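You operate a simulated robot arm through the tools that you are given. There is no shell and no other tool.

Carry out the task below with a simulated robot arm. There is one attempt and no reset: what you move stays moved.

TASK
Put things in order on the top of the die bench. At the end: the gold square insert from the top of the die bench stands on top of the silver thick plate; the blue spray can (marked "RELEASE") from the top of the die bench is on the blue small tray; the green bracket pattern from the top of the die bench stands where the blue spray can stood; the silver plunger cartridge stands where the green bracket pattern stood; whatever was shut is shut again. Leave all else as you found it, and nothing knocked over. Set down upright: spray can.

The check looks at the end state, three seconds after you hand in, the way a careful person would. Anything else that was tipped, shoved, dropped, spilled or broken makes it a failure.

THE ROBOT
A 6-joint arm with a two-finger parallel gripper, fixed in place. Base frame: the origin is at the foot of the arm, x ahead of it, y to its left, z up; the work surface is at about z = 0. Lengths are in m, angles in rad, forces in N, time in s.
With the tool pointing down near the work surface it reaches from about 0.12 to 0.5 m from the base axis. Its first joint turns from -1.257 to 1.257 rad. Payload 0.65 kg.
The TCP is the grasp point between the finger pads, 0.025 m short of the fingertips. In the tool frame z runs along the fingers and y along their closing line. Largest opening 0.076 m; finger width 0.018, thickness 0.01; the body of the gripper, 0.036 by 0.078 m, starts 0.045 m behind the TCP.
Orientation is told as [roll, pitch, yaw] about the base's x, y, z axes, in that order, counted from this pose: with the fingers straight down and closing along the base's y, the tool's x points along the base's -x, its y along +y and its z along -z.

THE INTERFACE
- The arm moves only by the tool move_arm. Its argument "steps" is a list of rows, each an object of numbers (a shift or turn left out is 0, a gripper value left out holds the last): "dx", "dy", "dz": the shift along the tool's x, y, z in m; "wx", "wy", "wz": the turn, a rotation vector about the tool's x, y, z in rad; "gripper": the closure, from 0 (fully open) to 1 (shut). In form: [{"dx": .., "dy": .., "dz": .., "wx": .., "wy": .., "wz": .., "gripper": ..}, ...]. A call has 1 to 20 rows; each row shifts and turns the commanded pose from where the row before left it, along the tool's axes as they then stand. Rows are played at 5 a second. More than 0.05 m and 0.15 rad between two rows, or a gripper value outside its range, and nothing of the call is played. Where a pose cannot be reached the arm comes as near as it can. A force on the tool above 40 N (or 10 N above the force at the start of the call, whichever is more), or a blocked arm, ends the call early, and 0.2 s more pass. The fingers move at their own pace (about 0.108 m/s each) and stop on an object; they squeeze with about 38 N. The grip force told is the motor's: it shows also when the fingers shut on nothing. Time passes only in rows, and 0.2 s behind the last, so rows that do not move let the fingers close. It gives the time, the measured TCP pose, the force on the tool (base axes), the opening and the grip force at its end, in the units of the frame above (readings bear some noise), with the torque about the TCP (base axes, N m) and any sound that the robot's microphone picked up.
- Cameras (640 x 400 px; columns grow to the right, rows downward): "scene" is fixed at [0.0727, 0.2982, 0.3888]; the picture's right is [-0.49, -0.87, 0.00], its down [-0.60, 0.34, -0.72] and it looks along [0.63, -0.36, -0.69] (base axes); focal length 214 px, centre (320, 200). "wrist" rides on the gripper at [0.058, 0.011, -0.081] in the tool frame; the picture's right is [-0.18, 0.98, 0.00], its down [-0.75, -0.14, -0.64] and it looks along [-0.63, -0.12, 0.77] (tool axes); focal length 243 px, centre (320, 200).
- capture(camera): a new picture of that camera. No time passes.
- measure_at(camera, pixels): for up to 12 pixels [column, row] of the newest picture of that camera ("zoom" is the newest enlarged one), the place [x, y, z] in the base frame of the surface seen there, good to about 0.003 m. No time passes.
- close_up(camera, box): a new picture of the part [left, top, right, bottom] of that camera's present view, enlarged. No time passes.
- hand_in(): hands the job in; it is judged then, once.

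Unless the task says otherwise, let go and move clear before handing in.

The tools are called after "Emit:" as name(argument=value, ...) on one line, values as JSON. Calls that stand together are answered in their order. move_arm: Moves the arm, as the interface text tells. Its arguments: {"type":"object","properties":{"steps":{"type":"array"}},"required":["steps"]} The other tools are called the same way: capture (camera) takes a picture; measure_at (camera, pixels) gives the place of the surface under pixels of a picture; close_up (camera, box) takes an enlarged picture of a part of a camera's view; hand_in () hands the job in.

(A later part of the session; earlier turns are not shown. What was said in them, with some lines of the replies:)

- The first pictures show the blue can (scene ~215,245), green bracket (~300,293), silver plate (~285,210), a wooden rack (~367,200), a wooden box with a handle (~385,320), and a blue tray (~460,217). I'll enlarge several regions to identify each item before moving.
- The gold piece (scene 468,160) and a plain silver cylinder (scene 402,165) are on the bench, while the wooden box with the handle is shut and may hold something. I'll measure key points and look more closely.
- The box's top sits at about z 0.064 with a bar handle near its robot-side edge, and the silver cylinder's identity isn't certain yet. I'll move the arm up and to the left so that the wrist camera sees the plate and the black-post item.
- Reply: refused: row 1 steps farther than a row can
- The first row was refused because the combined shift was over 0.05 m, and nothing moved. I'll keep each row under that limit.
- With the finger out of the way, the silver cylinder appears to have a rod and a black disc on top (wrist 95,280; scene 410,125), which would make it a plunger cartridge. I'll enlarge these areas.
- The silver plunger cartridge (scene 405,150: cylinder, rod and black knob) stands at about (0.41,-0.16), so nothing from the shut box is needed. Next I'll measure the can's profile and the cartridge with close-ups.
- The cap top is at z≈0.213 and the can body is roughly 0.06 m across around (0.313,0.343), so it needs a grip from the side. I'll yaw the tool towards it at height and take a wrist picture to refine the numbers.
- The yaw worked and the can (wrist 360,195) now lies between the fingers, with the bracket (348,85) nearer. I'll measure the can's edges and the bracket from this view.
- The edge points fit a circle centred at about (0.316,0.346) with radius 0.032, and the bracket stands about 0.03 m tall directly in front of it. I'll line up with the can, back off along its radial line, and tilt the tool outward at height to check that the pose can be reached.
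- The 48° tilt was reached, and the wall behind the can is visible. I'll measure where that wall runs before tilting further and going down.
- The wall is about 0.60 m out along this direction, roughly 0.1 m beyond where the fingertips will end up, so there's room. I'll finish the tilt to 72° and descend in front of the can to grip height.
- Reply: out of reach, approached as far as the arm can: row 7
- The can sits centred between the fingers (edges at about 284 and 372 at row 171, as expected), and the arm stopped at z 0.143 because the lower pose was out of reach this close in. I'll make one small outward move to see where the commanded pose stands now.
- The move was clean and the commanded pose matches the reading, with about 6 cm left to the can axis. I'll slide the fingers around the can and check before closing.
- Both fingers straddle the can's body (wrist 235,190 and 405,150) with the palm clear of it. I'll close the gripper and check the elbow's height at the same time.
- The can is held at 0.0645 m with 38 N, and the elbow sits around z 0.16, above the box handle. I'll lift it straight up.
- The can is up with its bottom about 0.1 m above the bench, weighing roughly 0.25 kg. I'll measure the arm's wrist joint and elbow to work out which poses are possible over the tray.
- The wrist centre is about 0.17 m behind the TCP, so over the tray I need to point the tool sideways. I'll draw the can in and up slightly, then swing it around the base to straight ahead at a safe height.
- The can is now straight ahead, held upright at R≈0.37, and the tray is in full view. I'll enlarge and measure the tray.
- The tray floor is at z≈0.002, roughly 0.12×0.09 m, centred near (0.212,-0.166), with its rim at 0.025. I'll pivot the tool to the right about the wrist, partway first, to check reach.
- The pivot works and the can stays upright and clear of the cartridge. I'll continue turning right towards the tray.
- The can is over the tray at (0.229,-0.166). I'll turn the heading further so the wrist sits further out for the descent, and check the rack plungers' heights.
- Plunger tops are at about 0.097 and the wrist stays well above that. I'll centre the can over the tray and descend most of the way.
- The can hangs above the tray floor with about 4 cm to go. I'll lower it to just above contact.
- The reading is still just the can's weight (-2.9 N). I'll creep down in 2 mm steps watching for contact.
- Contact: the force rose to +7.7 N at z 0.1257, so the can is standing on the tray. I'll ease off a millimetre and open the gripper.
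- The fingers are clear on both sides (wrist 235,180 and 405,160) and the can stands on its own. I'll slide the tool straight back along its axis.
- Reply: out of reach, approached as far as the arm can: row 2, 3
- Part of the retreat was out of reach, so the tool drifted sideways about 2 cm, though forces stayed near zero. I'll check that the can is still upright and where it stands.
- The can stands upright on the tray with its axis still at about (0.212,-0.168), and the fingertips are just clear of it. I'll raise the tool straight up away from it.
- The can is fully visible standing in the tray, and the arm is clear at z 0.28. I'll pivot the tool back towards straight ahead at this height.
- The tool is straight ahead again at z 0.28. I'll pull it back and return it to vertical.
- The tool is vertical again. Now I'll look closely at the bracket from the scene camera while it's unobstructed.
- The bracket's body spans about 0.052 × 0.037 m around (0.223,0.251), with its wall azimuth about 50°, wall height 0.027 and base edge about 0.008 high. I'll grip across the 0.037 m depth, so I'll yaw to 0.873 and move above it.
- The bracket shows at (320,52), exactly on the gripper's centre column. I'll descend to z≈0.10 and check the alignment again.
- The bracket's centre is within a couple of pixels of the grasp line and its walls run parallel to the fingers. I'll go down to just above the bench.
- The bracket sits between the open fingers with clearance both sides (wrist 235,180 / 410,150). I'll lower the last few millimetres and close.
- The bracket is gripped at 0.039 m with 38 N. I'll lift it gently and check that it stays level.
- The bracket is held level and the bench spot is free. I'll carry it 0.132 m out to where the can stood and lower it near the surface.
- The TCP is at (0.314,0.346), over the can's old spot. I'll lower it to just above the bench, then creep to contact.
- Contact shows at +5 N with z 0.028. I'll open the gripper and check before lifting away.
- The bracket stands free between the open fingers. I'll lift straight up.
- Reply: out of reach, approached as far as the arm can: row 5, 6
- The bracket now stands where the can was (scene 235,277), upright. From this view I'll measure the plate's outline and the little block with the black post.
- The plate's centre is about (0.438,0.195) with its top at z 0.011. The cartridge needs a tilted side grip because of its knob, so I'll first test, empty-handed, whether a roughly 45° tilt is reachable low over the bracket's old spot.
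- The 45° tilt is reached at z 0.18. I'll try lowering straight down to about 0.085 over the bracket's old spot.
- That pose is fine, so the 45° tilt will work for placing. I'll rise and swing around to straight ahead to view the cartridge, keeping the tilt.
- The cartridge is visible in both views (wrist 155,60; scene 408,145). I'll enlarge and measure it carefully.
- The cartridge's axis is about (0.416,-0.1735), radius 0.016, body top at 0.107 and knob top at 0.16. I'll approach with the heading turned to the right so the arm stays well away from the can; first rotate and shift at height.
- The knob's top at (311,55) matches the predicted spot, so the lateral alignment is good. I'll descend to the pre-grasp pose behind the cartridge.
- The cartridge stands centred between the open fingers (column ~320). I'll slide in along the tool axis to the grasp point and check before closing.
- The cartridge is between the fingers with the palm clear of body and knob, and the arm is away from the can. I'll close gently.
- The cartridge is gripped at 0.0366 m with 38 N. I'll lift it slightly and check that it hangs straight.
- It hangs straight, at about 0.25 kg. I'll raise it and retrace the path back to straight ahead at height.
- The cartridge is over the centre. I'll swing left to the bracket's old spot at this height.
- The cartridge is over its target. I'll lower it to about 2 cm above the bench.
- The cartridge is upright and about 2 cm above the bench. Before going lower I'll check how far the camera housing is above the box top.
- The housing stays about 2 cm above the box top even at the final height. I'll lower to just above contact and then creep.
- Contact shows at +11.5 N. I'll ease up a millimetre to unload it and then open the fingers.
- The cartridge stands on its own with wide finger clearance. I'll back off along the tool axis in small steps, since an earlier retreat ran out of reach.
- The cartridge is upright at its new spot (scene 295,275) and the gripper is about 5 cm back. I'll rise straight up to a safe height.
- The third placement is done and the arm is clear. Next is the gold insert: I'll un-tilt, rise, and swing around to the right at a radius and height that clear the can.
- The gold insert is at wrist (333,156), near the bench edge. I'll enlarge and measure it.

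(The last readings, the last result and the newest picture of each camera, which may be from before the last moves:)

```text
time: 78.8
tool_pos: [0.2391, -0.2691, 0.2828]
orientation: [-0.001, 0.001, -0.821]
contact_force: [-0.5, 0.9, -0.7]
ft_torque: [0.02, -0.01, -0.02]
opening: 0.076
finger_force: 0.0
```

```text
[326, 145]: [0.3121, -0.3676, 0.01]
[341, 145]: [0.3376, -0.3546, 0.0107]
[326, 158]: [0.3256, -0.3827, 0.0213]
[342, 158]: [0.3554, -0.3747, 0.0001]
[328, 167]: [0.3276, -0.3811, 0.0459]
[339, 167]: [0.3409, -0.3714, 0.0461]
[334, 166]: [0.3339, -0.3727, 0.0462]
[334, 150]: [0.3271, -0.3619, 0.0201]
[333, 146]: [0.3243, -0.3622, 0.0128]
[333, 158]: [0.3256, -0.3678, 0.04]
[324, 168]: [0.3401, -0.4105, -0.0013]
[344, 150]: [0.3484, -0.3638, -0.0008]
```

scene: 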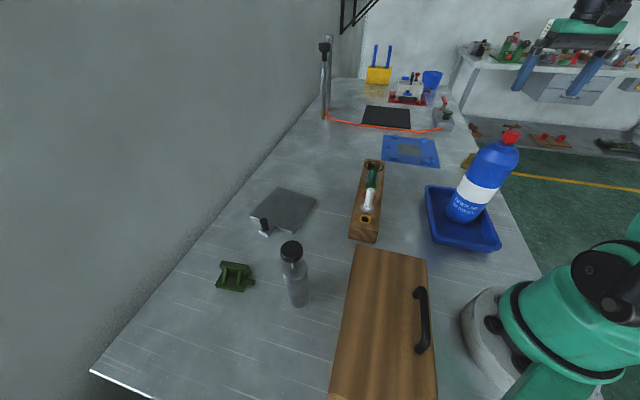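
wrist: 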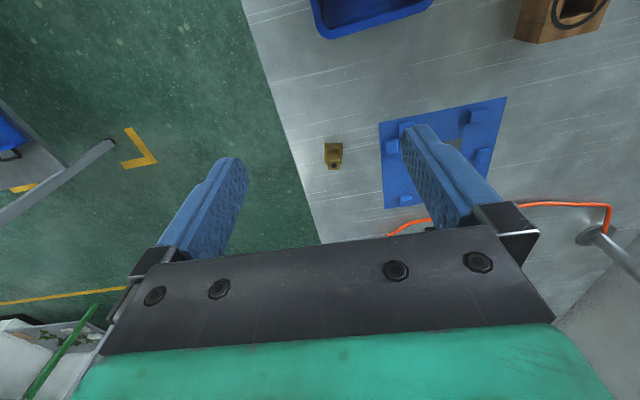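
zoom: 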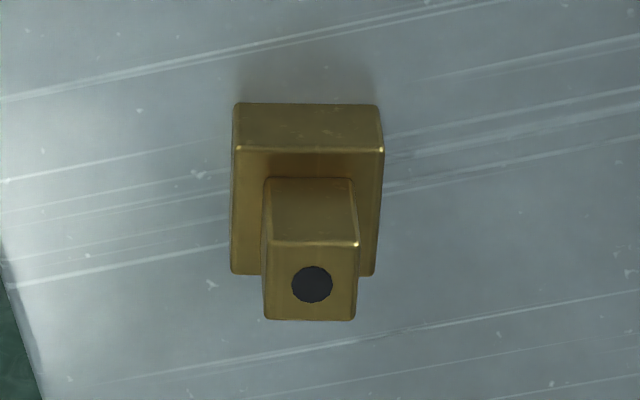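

The insert has a 0.029 m square base (0.02 high) with a 0.0175 m square post up to 0.047, centred near (0.332,-0.3735), its edges parallel to the camera's right axis (azimuth ≈32.6°). I'll yaw to match and move outward and down, clear of the can.

Emit:
move_arm(steps=[{"wz": 0.09}, {"wz": 0.09}, {"dx": -0.0345, "dy": 0.0055, "dz": 0.03}, {"dx": -0.0345, "dy": 0.0055, "dz": 0.03}, {"dz": 0.045}, {"dz": 0.045}, {}, {}])

Emit:
capture(camera="wrist")

Emit:
capture(camera="scene")

```text
time: 80.6
tool_pos: [0.2868, -0.3217, 0.1316]
orientation: [0.0, 0.0, -0.996]
contact_force: [-0.2, 0.0, -0.9]
ft_torque: [0.01, 0.02, 0.01]
opening: 0.0758
finger_force: 0.0
```

```text
taken
```

wrist: 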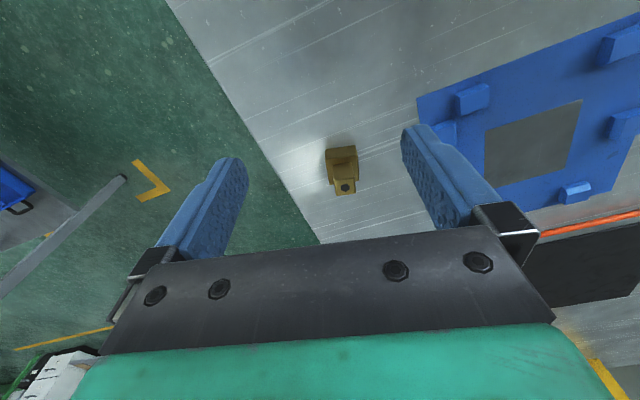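

```text
taken
```

scene: 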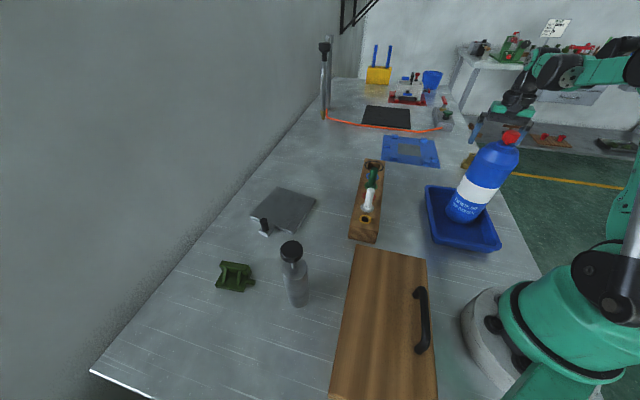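

The insert is at (342,170), nearly on the gripper's centre line. I'll measure it again from here, along with the nearest studs on the blue mat.

Emit:
close_up(camera="wrist", box=[300, 130, 390, 210])

Emit:
measure_at(camera="wrist", pixels=[[345, 188], [337, 184], [353, 184], [337, 193], [353, 193], [328, 155], [355, 152], [342, 152], [472, 97], [440, 130], [418, 102], [578, 190]])

```text
5.00 times, centred on (345, 170) of wrist
```

zoom: 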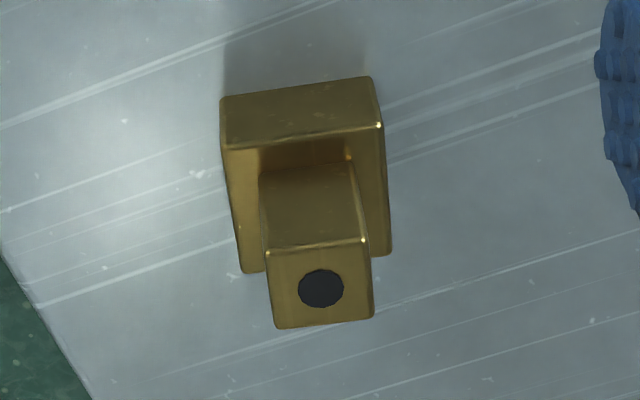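

```text
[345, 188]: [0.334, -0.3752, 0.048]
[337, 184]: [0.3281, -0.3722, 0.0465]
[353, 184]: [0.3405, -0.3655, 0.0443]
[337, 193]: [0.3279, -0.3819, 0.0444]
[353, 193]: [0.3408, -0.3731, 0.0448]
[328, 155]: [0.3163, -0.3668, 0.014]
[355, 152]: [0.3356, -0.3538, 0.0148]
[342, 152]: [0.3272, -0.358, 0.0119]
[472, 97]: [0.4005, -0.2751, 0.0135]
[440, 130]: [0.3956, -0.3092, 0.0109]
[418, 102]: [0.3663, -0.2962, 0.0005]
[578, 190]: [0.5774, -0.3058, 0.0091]
```

The post's centre is (0.334,-0.374) and the yaw matches its edges. I'll move over it at this height and see whether the arm reaches.

Emit:
move_arm(steps=[{"dx": -0.0347, "dy": 0.0056}, {"dx": -0.0347, "dy": 0.0056}, {}, {}])

Emit:
capture(camera="wrist")

```text
time: 81.6
tool_pos: [0.3271, -0.3652, 0.1332]
orientation: [0.0, 0.001, -0.996]
contact_force: [0.0, 0.7, -0.7]
ft_torque: [0.04, 0.01, 0.0]
opening: 0.0761
finger_force: 0.1
out of reach, approached as far as the arm can: row 2
```

```text
taken
```

wrist: 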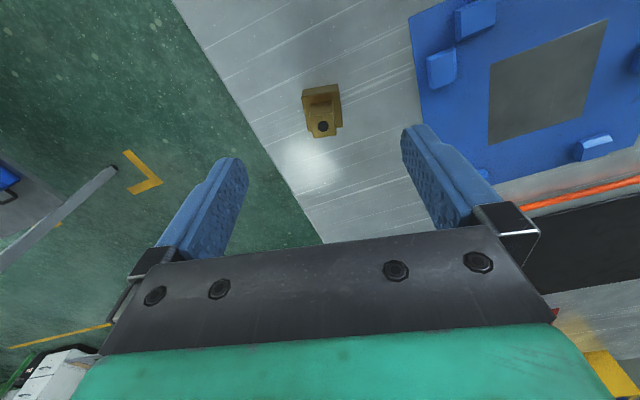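

The vertical limit here is R≈0.49 at z 0.13, but it grows lower down. I'll descend to z≈0.07 first, with the fingers straddling the post, then move the last centimetre outward.

Emit:
move_arm(steps=[{"dz": 0.032}, {"dz": 0.031}, {}, {"dx": -0.0055, "dy": 0.0005}, {"dx": -0.0055, "dy": 0.0005}, {}])

Emit:
capture(camera="wrist")

```text
time: 83.0
tool_pos: [0.3325, -0.3732, 0.0716]
orientation: [0.0, -0.001, -0.995]
contact_force: [-0.3, -0.5, -0.6]
ft_torque: [0.02, -0.02, -0.01]
opening: 0.0759
finger_force: 0.0
```

```text
taken
```

wrist: 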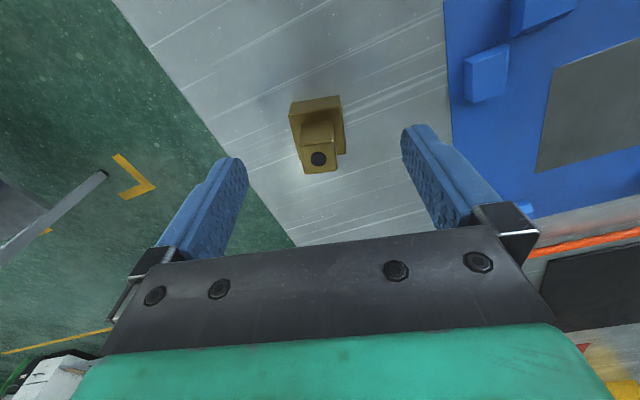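

Aligned: the post's top sits at (319,160), within about 3 mm of the grasp centre. I'll nudge outward, lower to grip the post, and close.

Emit:
move_arm(steps=[{"dx": -0.002, "dz": 0.01}, {"dz": 0.011}, {}, {}])

Emit:
capture(camera="wrist")

```text
time: 84.0
tool_pos: [0.3312, -0.3725, 0.0499]
orientation: [0.0, -0.001, -0.997]
contact_force: [-0.7, -0.1, -0.3]
ft_torque: [-0.03, -0.01, 0.02]
opening: 0.076
finger_force: 0.1
```

```text
taken
```

wrist: 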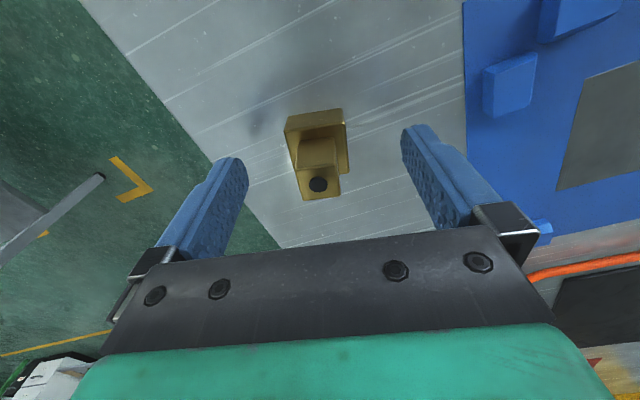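

The post is centred between the fingers. I'll nudge 2 mm outward and close gently.

Emit:
move_arm(steps=[{"dx": -0.002}, {}, {"gripper": 0.4}, {"gripper": 0.6}, {"gripper": 0.7}, {"gripper": 0.76}, {"gripper": 1.0}, {}, {}])

Emit:
capture(camera="wrist")

```text
time: 86.0
tool_pos: [0.3319, -0.3716, 0.0492]
orientation: [0.0, -0.001, -0.998]
contact_force: [-0.5, -0.4, -1.1]
ft_torque: [-0.04, 0.06, -0.01]
opening: 0.0176
finger_force: 36.1
out of reach, approached as far as the arm can: row 1
```

```text
taken
```

wrist: 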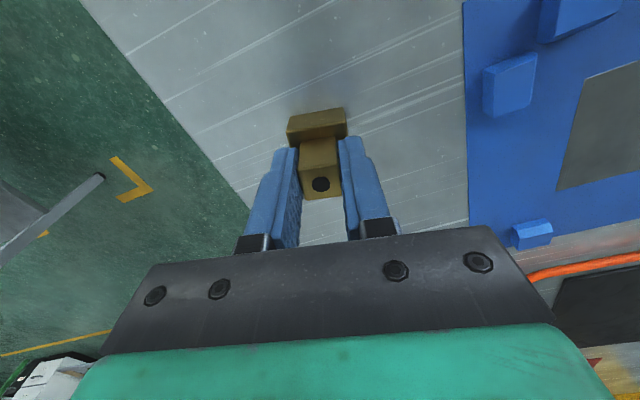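

The post is gripped at 0.0176 m. I'll lift it clear and draw inward as I rise, since reach shrinks with height.

Emit:
move_arm(steps=[{"dz": -0.01}, {"dz": -0.02}, {"dx": 0.03, "dz": -0.025}, {"dx": 0.03, "dz": -0.025}, {"dx": 0.01, "dz": -0.04}, {"dz": -0.04}, {"dz": -0.04}, {}])

Emit:
capture(camera="wrist")

Emit:
capture(camera="scene")

```text
time: 87.8
tool_pos: [0.2946, -0.3138, 0.2499]
orientation: [-0.001, 0.0, -0.998]
contact_force: [0.2, -0.8, -2.7]
ft_torque: [0.0, -0.03, 0.01]
opening: 0.0175
finger_force: 35.4
```

```text
taken
```

wrist: 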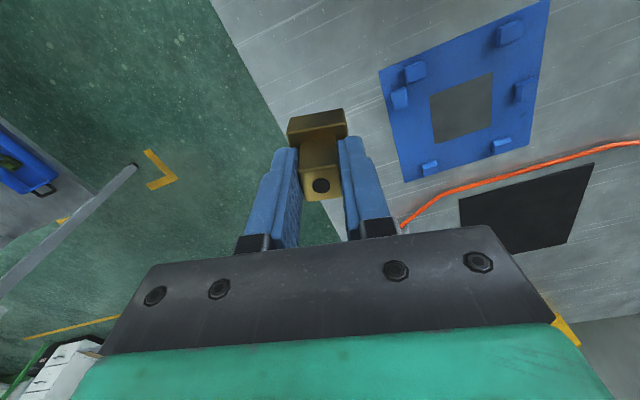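

```text
taken
```

scene: 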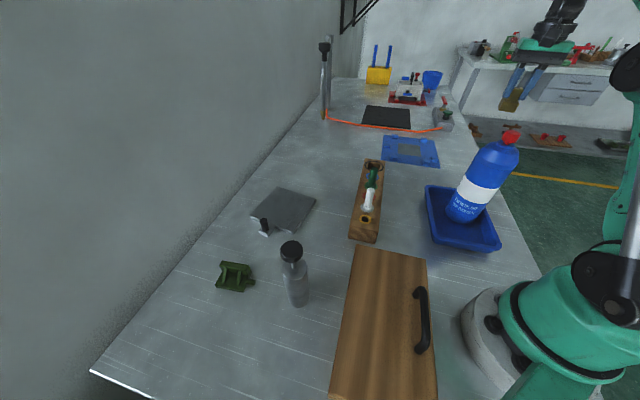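

The insert is held firmly and level. I'll pull in slightly and swing left towards the plate at z 0.25.

Emit:
move_arm(steps=[{"dx": 0.03}, {"dy": 0.0465, "dx": 0.0121, "wz": -0.12}, {"dy": 0.0465, "dx": 0.0121, "wz": -0.12}, {"dy": 0.0465, "dx": 0.0121, "wz": -0.12}, {"dy": 0.0465, "dx": 0.0121, "wz": -0.12}, {"dy": 0.0465, "dx": 0.0121, "wz": -0.12}, {"dy": 0.0465, "dx": 0.0121, "wz": -0.12}, {"dy": 0.0465, "dx": 0.0121, "wz": -0.12}, {"dy": 0.0465, "dx": 0.0121, "wz": -0.12}, {"dy": 0.0465, "dx": 0.0121, "wz": -0.12}, {"dy": 0.0465, "dx": 0.0121, "wz": -0.12}, {"wz": -0.135}, {"wz": -0.135}, {"wz": -0.13}, {}])

Emit:
capture(camera="wrist")

Emit:
capture(camera="scene")

```text
time: 91.0
tool_pos: [0.3675, 0.1553, 0.2489]
orientation: [-0.001, 0.0, 0.606]
contact_force: [0.4, -0.2, -1.4]
ft_torque: [0.01, 0.02, -0.01]
opening: 0.0178
finger_force: 35.9
```

```text
taken
```

wrist: 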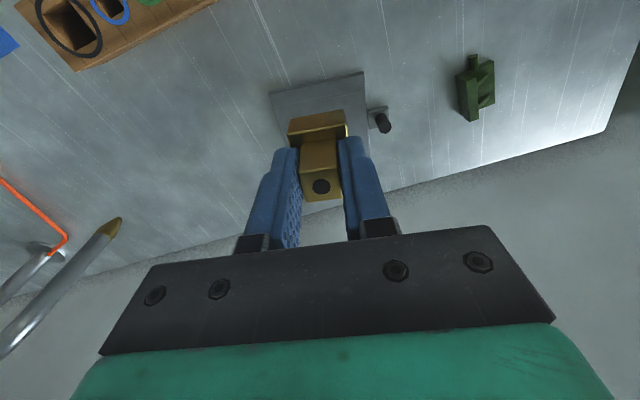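

```text
taken
```

scene: 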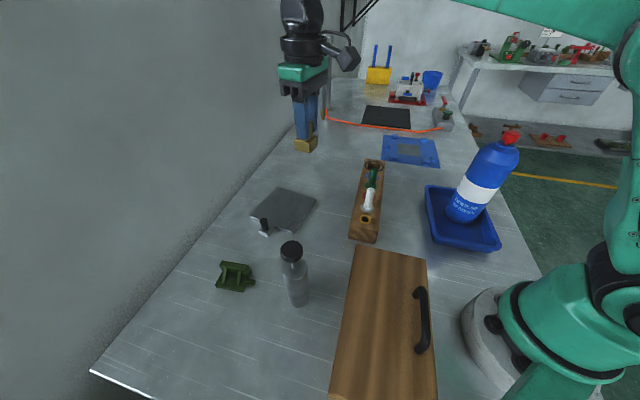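

The insert is held over the area near the plate, aligned with the plate's edges. I'll descend to z≈0.12, then move over the plate's centre.

Emit:
move_arm(steps=[{"dz": 0.043}, {"dz": 0.043}, {"dz": 0.043}, {"dx": -0.0268, "dy": -0.0025}, {"dx": -0.0268, "dy": -0.0025}, {"dx": -0.0268, "dy": -0.0025}, {}, {}])

Emit:
capture(camera="wrist")

Emit:
close_up(camera="scene", box=[220, 130, 360, 250])

```text
time: 92.8
tool_pos: [0.4383, 0.1948, 0.1191]
orientation: [0.001, 0.0, 0.603]
contact_force: [-0.5, -0.2, -1.7]
ft_torque: [0.01, 0.01, 0.0]
opening: 0.0178
finger_force: 36.7
```

```text
taken
```

wrist: 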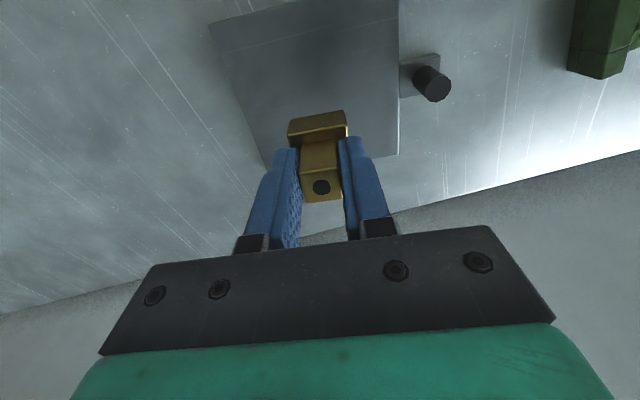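

```text
3.33 times, centred on (290, 190) of scene
```

zoom: 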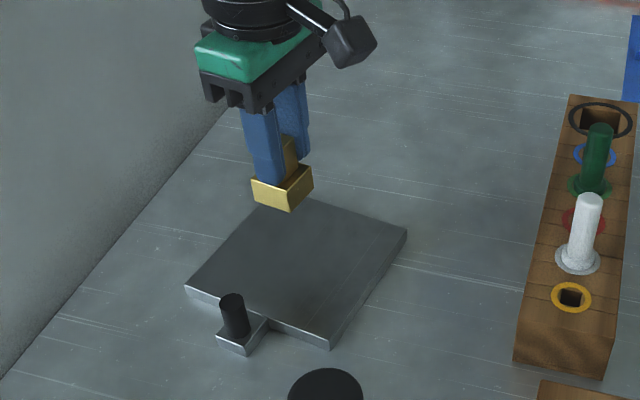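

The insert is over the plate's middle. I'll lower it to just above the plate (contact expected near TCP z 0.060).

Emit:
move_arm(steps=[{"dz": 0.03}, {"dz": 0.021}, {}, {}])

Emit:
capture(camera="wrist")

Emit:
close_up(camera="scene", box=[220, 130, 360, 250])

```text
time: 93.8
tool_pos: [0.4378, 0.1937, 0.069]
orientation: [-0.002, 0.0, 0.603]
contact_force: [0.7, -0.3, -2.1]
ft_torque: [0.0, -0.02, 0.05]
opening: 0.0177
finger_force: 35.9
```

```text
taken
```

wrist: 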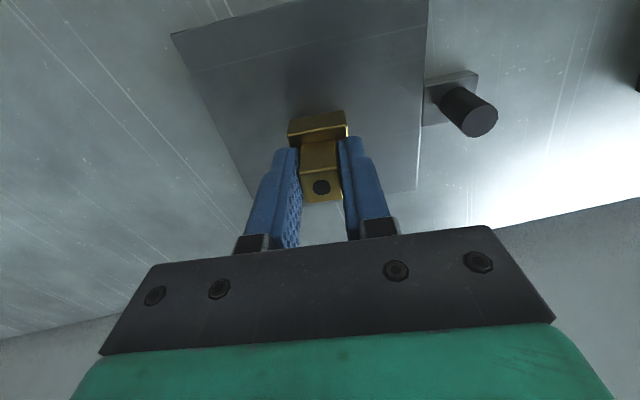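

```text
3.33 times, centred on (290, 190) of scene
```

zoom: 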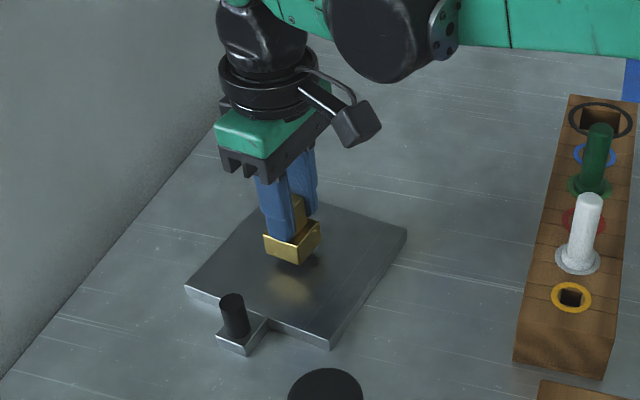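

The insert hovers about 8 mm above the plate near its centre. I'll creep down to contact.

Emit:
move_arm(steps=[{"dz": 0.003}, {"dz": 0.002}, {"dz": 0.001}, {}])

```text
time: 94.8
tool_pos: [0.4378, 0.1934, 0.0641]
orientation: [-0.002, 0.001, 0.604]
contact_force: [-0.6, 0.4, -3.2]
ft_torque: [-0.02, 0.05, 0.01]
opening: 0.0177
finger_force: 36.3
```

Emit:
move_arm(steps=[{"dz": 0.001}, {"dz": 0.001}, {"dz": 0.0007}, {}])

```text
time: 95.8
tool_pos: [0.4385, 0.1944, 0.0611]
orientation: [0.001, -0.002, 0.604]
contact_force: [-0.5, -0.7, 23.0]
ft_torque: [0.2, -0.22, 0.03]
opening: 0.0176
finger_force: 36.0
```

Contact: the force rose to 23 N at z 0.061. I'll ease up slightly and open the fingers gradually.

Emit:
move_arm(steps=[{"dz": -0.001}, {}, {"gripper": 0.7}, {"gripper": 0.55}, {"gripper": 0.45}, {}])

Emit:
capture(camera="wrist")

Emit:
close_up(camera="scene", box=[220, 130, 360, 250])

```text
time: 97.2
tool_pos: [0.437, 0.1945, 0.0618]
orientation: [-0.001, -0.001, 0.603]
contact_force: [0.0, 1.2, 0.9]
ft_torque: [0.01, 0.02, -0.06]
opening: 0.0418
finger_force: 0.0
```

```text
taken
```

wrist: 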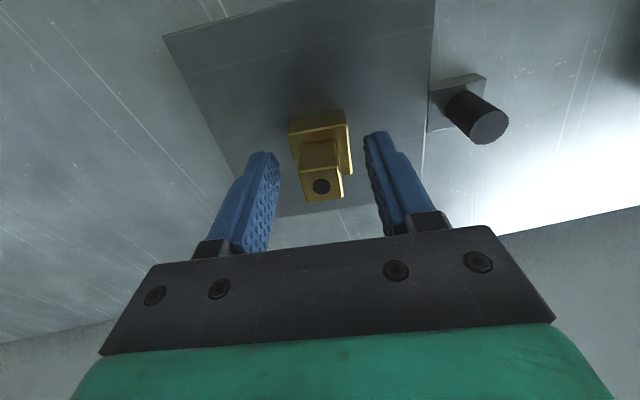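

```text
3.33 times, centred on (290, 190) of scene
```

zoom: 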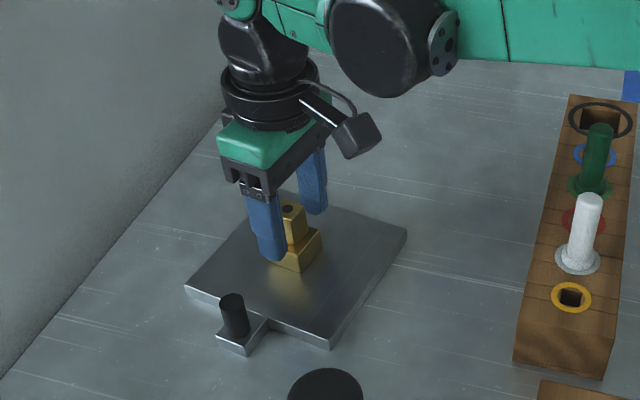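

The insert stands on the plate with both fingers clear. I'll lift straight up, then draw back and up.

Emit:
move_arm(steps=[{"dz": -0.02}, {"dz": -0.03}, {"dx": 0.03, "dz": -0.03}, {"dx": 0.03, "dz": -0.035}, {"dx": 0.03, "dz": -0.035}, {"dx": 0.03, "dz": -0.03}, {}])

Emit:
capture(camera="wrist")

Emit:
capture(camera="scene")

```text
time: 98.8
tool_pos: [0.3398, 0.1266, 0.2403]
orientation: [0.0, 0.001, 0.604]
contact_force: [0.0, -0.5, -0.4]
ft_torque: [0.02, 0.0, 0.02]
opening: 0.0417
finger_force: 0.1
```

```text
taken
```

wrist: 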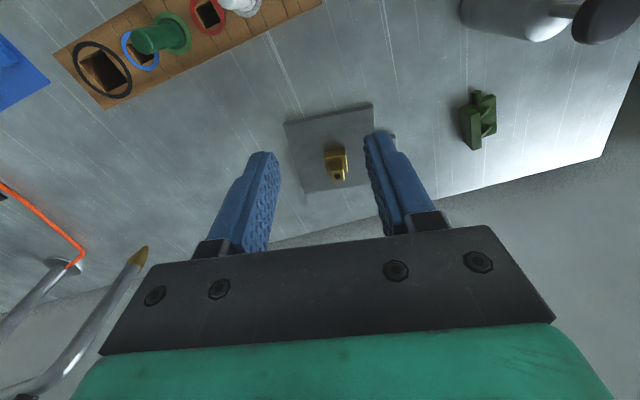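

```text
taken
```

scene: 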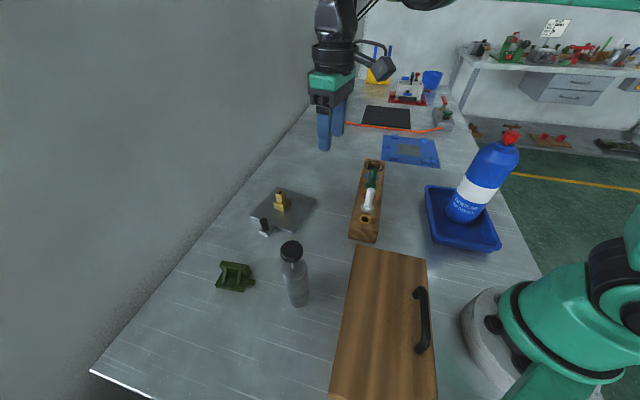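

All four items look right in the scene: insert on plate (283,205), can in tray (480,185), bracket (235,277), cartridge (295,275). I'll verify their positions by measurement and take a closer look at the shut wooden box.

Emit:
measure_at(camera="scene", pixels=[[291, 245], [297, 285], [293, 300], [302, 300], [234, 270], [232, 280], [281, 205], [285, 192], [285, 215], [358, 249], [426, 262], [432, 396]])

Emit:
close_up(camera="scene", box=[320, 230, 450, 400])

Emit:
close_up(camera="scene", box=[210, 180, 330, 320])

```text
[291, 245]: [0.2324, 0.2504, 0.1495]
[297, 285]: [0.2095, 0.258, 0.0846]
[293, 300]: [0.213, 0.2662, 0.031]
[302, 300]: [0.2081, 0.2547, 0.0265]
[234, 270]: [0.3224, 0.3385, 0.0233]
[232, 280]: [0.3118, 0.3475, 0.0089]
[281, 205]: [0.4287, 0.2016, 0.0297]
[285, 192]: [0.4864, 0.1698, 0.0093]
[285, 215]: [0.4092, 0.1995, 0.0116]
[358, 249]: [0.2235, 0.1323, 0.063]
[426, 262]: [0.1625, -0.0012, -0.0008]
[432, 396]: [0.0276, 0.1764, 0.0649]
```

```text
2.35 times, centred on (385, 315) of scene
```

zoom: 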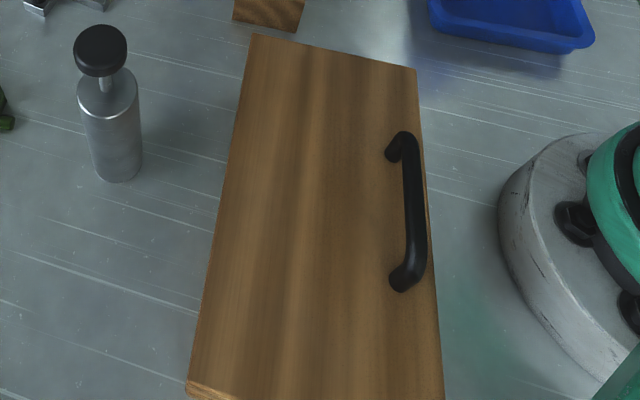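

```text
2.86 times, centred on (270, 250) of scene
```

zoom: 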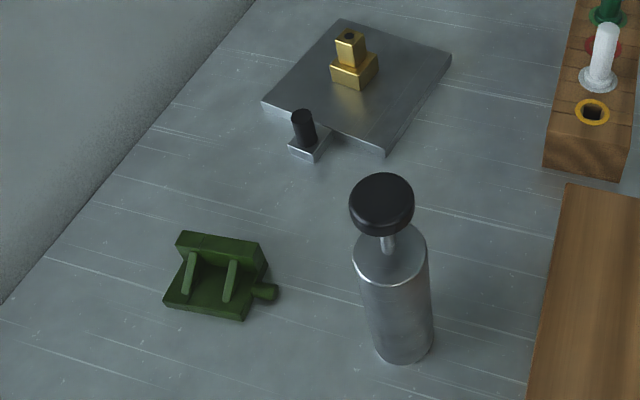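

Measurements agree: the cartridge is at about (0.224,0.252), the bracket at about (0.316,0.345), and the insert is on the plate. I'll take one last look at the can in the tray and at the untouched items.

Emit:
close_up(camera="scene", box=[400, 120, 540, 260])

Emit:
close_up(camera="scene", box=[310, 60, 500, 250])

```text
2.86 times, centred on (470, 190) of scene
```

zoom: 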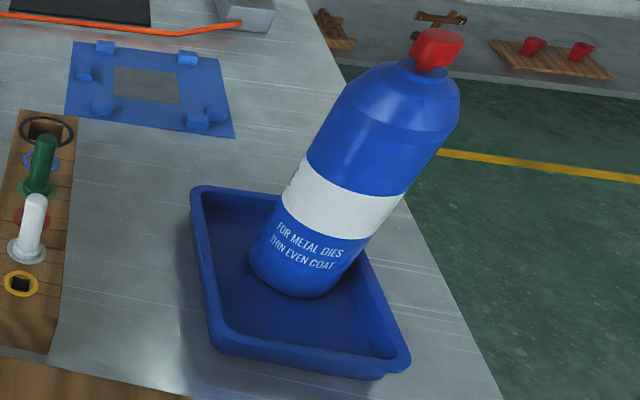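

```text
2.11 times, centred on (405, 155) of scene
```

zoom: 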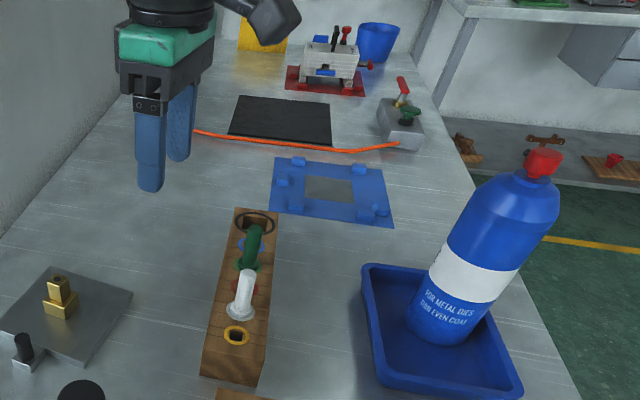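

The can stands upright on the tray (earlier surface points at z 0.01 and 0.15 share the same x,y). The rack, mat, box and plate are where they started, the box was never opened, and the gripper is empty and clear, so I'm handing in.

Emit:
hand_in()

```text
The job is handed in.
```

I moved all four items to their places and handed the job in. The last pictures show everything upright and in place.

| Item | Where it is now | Position x, y (m) |
|---|---|---|
| Blue spray can ("RELEASE") | Upright on the blue small tray | about (0.212, -0.168) |
| Green bracket pattern | Where the spray can stood | about (0.316, 0.346) |
| Silver plunger cartridge | Where the green bracket pattern stood | about (0.224, 0.252) |
| Gold square insert | On the silver thick plate, near its centre | about (0.438, 0.194) |

- **Which cartridge:** the task gave no location for the silver plunger cartridge. I took it to be the silver cylinder with a rod and black knob standing on the bench. I did not look inside the wooden box for another one.
- **Left as found:** the wooden box was never opened. The rack, blue mat and plate show no change in the last pictures.
- **Retreat from the can:** as I backed away from the can, the arm ran out of reach and drifted about 2 cm sideways. The can measured upright and in the same spot afterwards.
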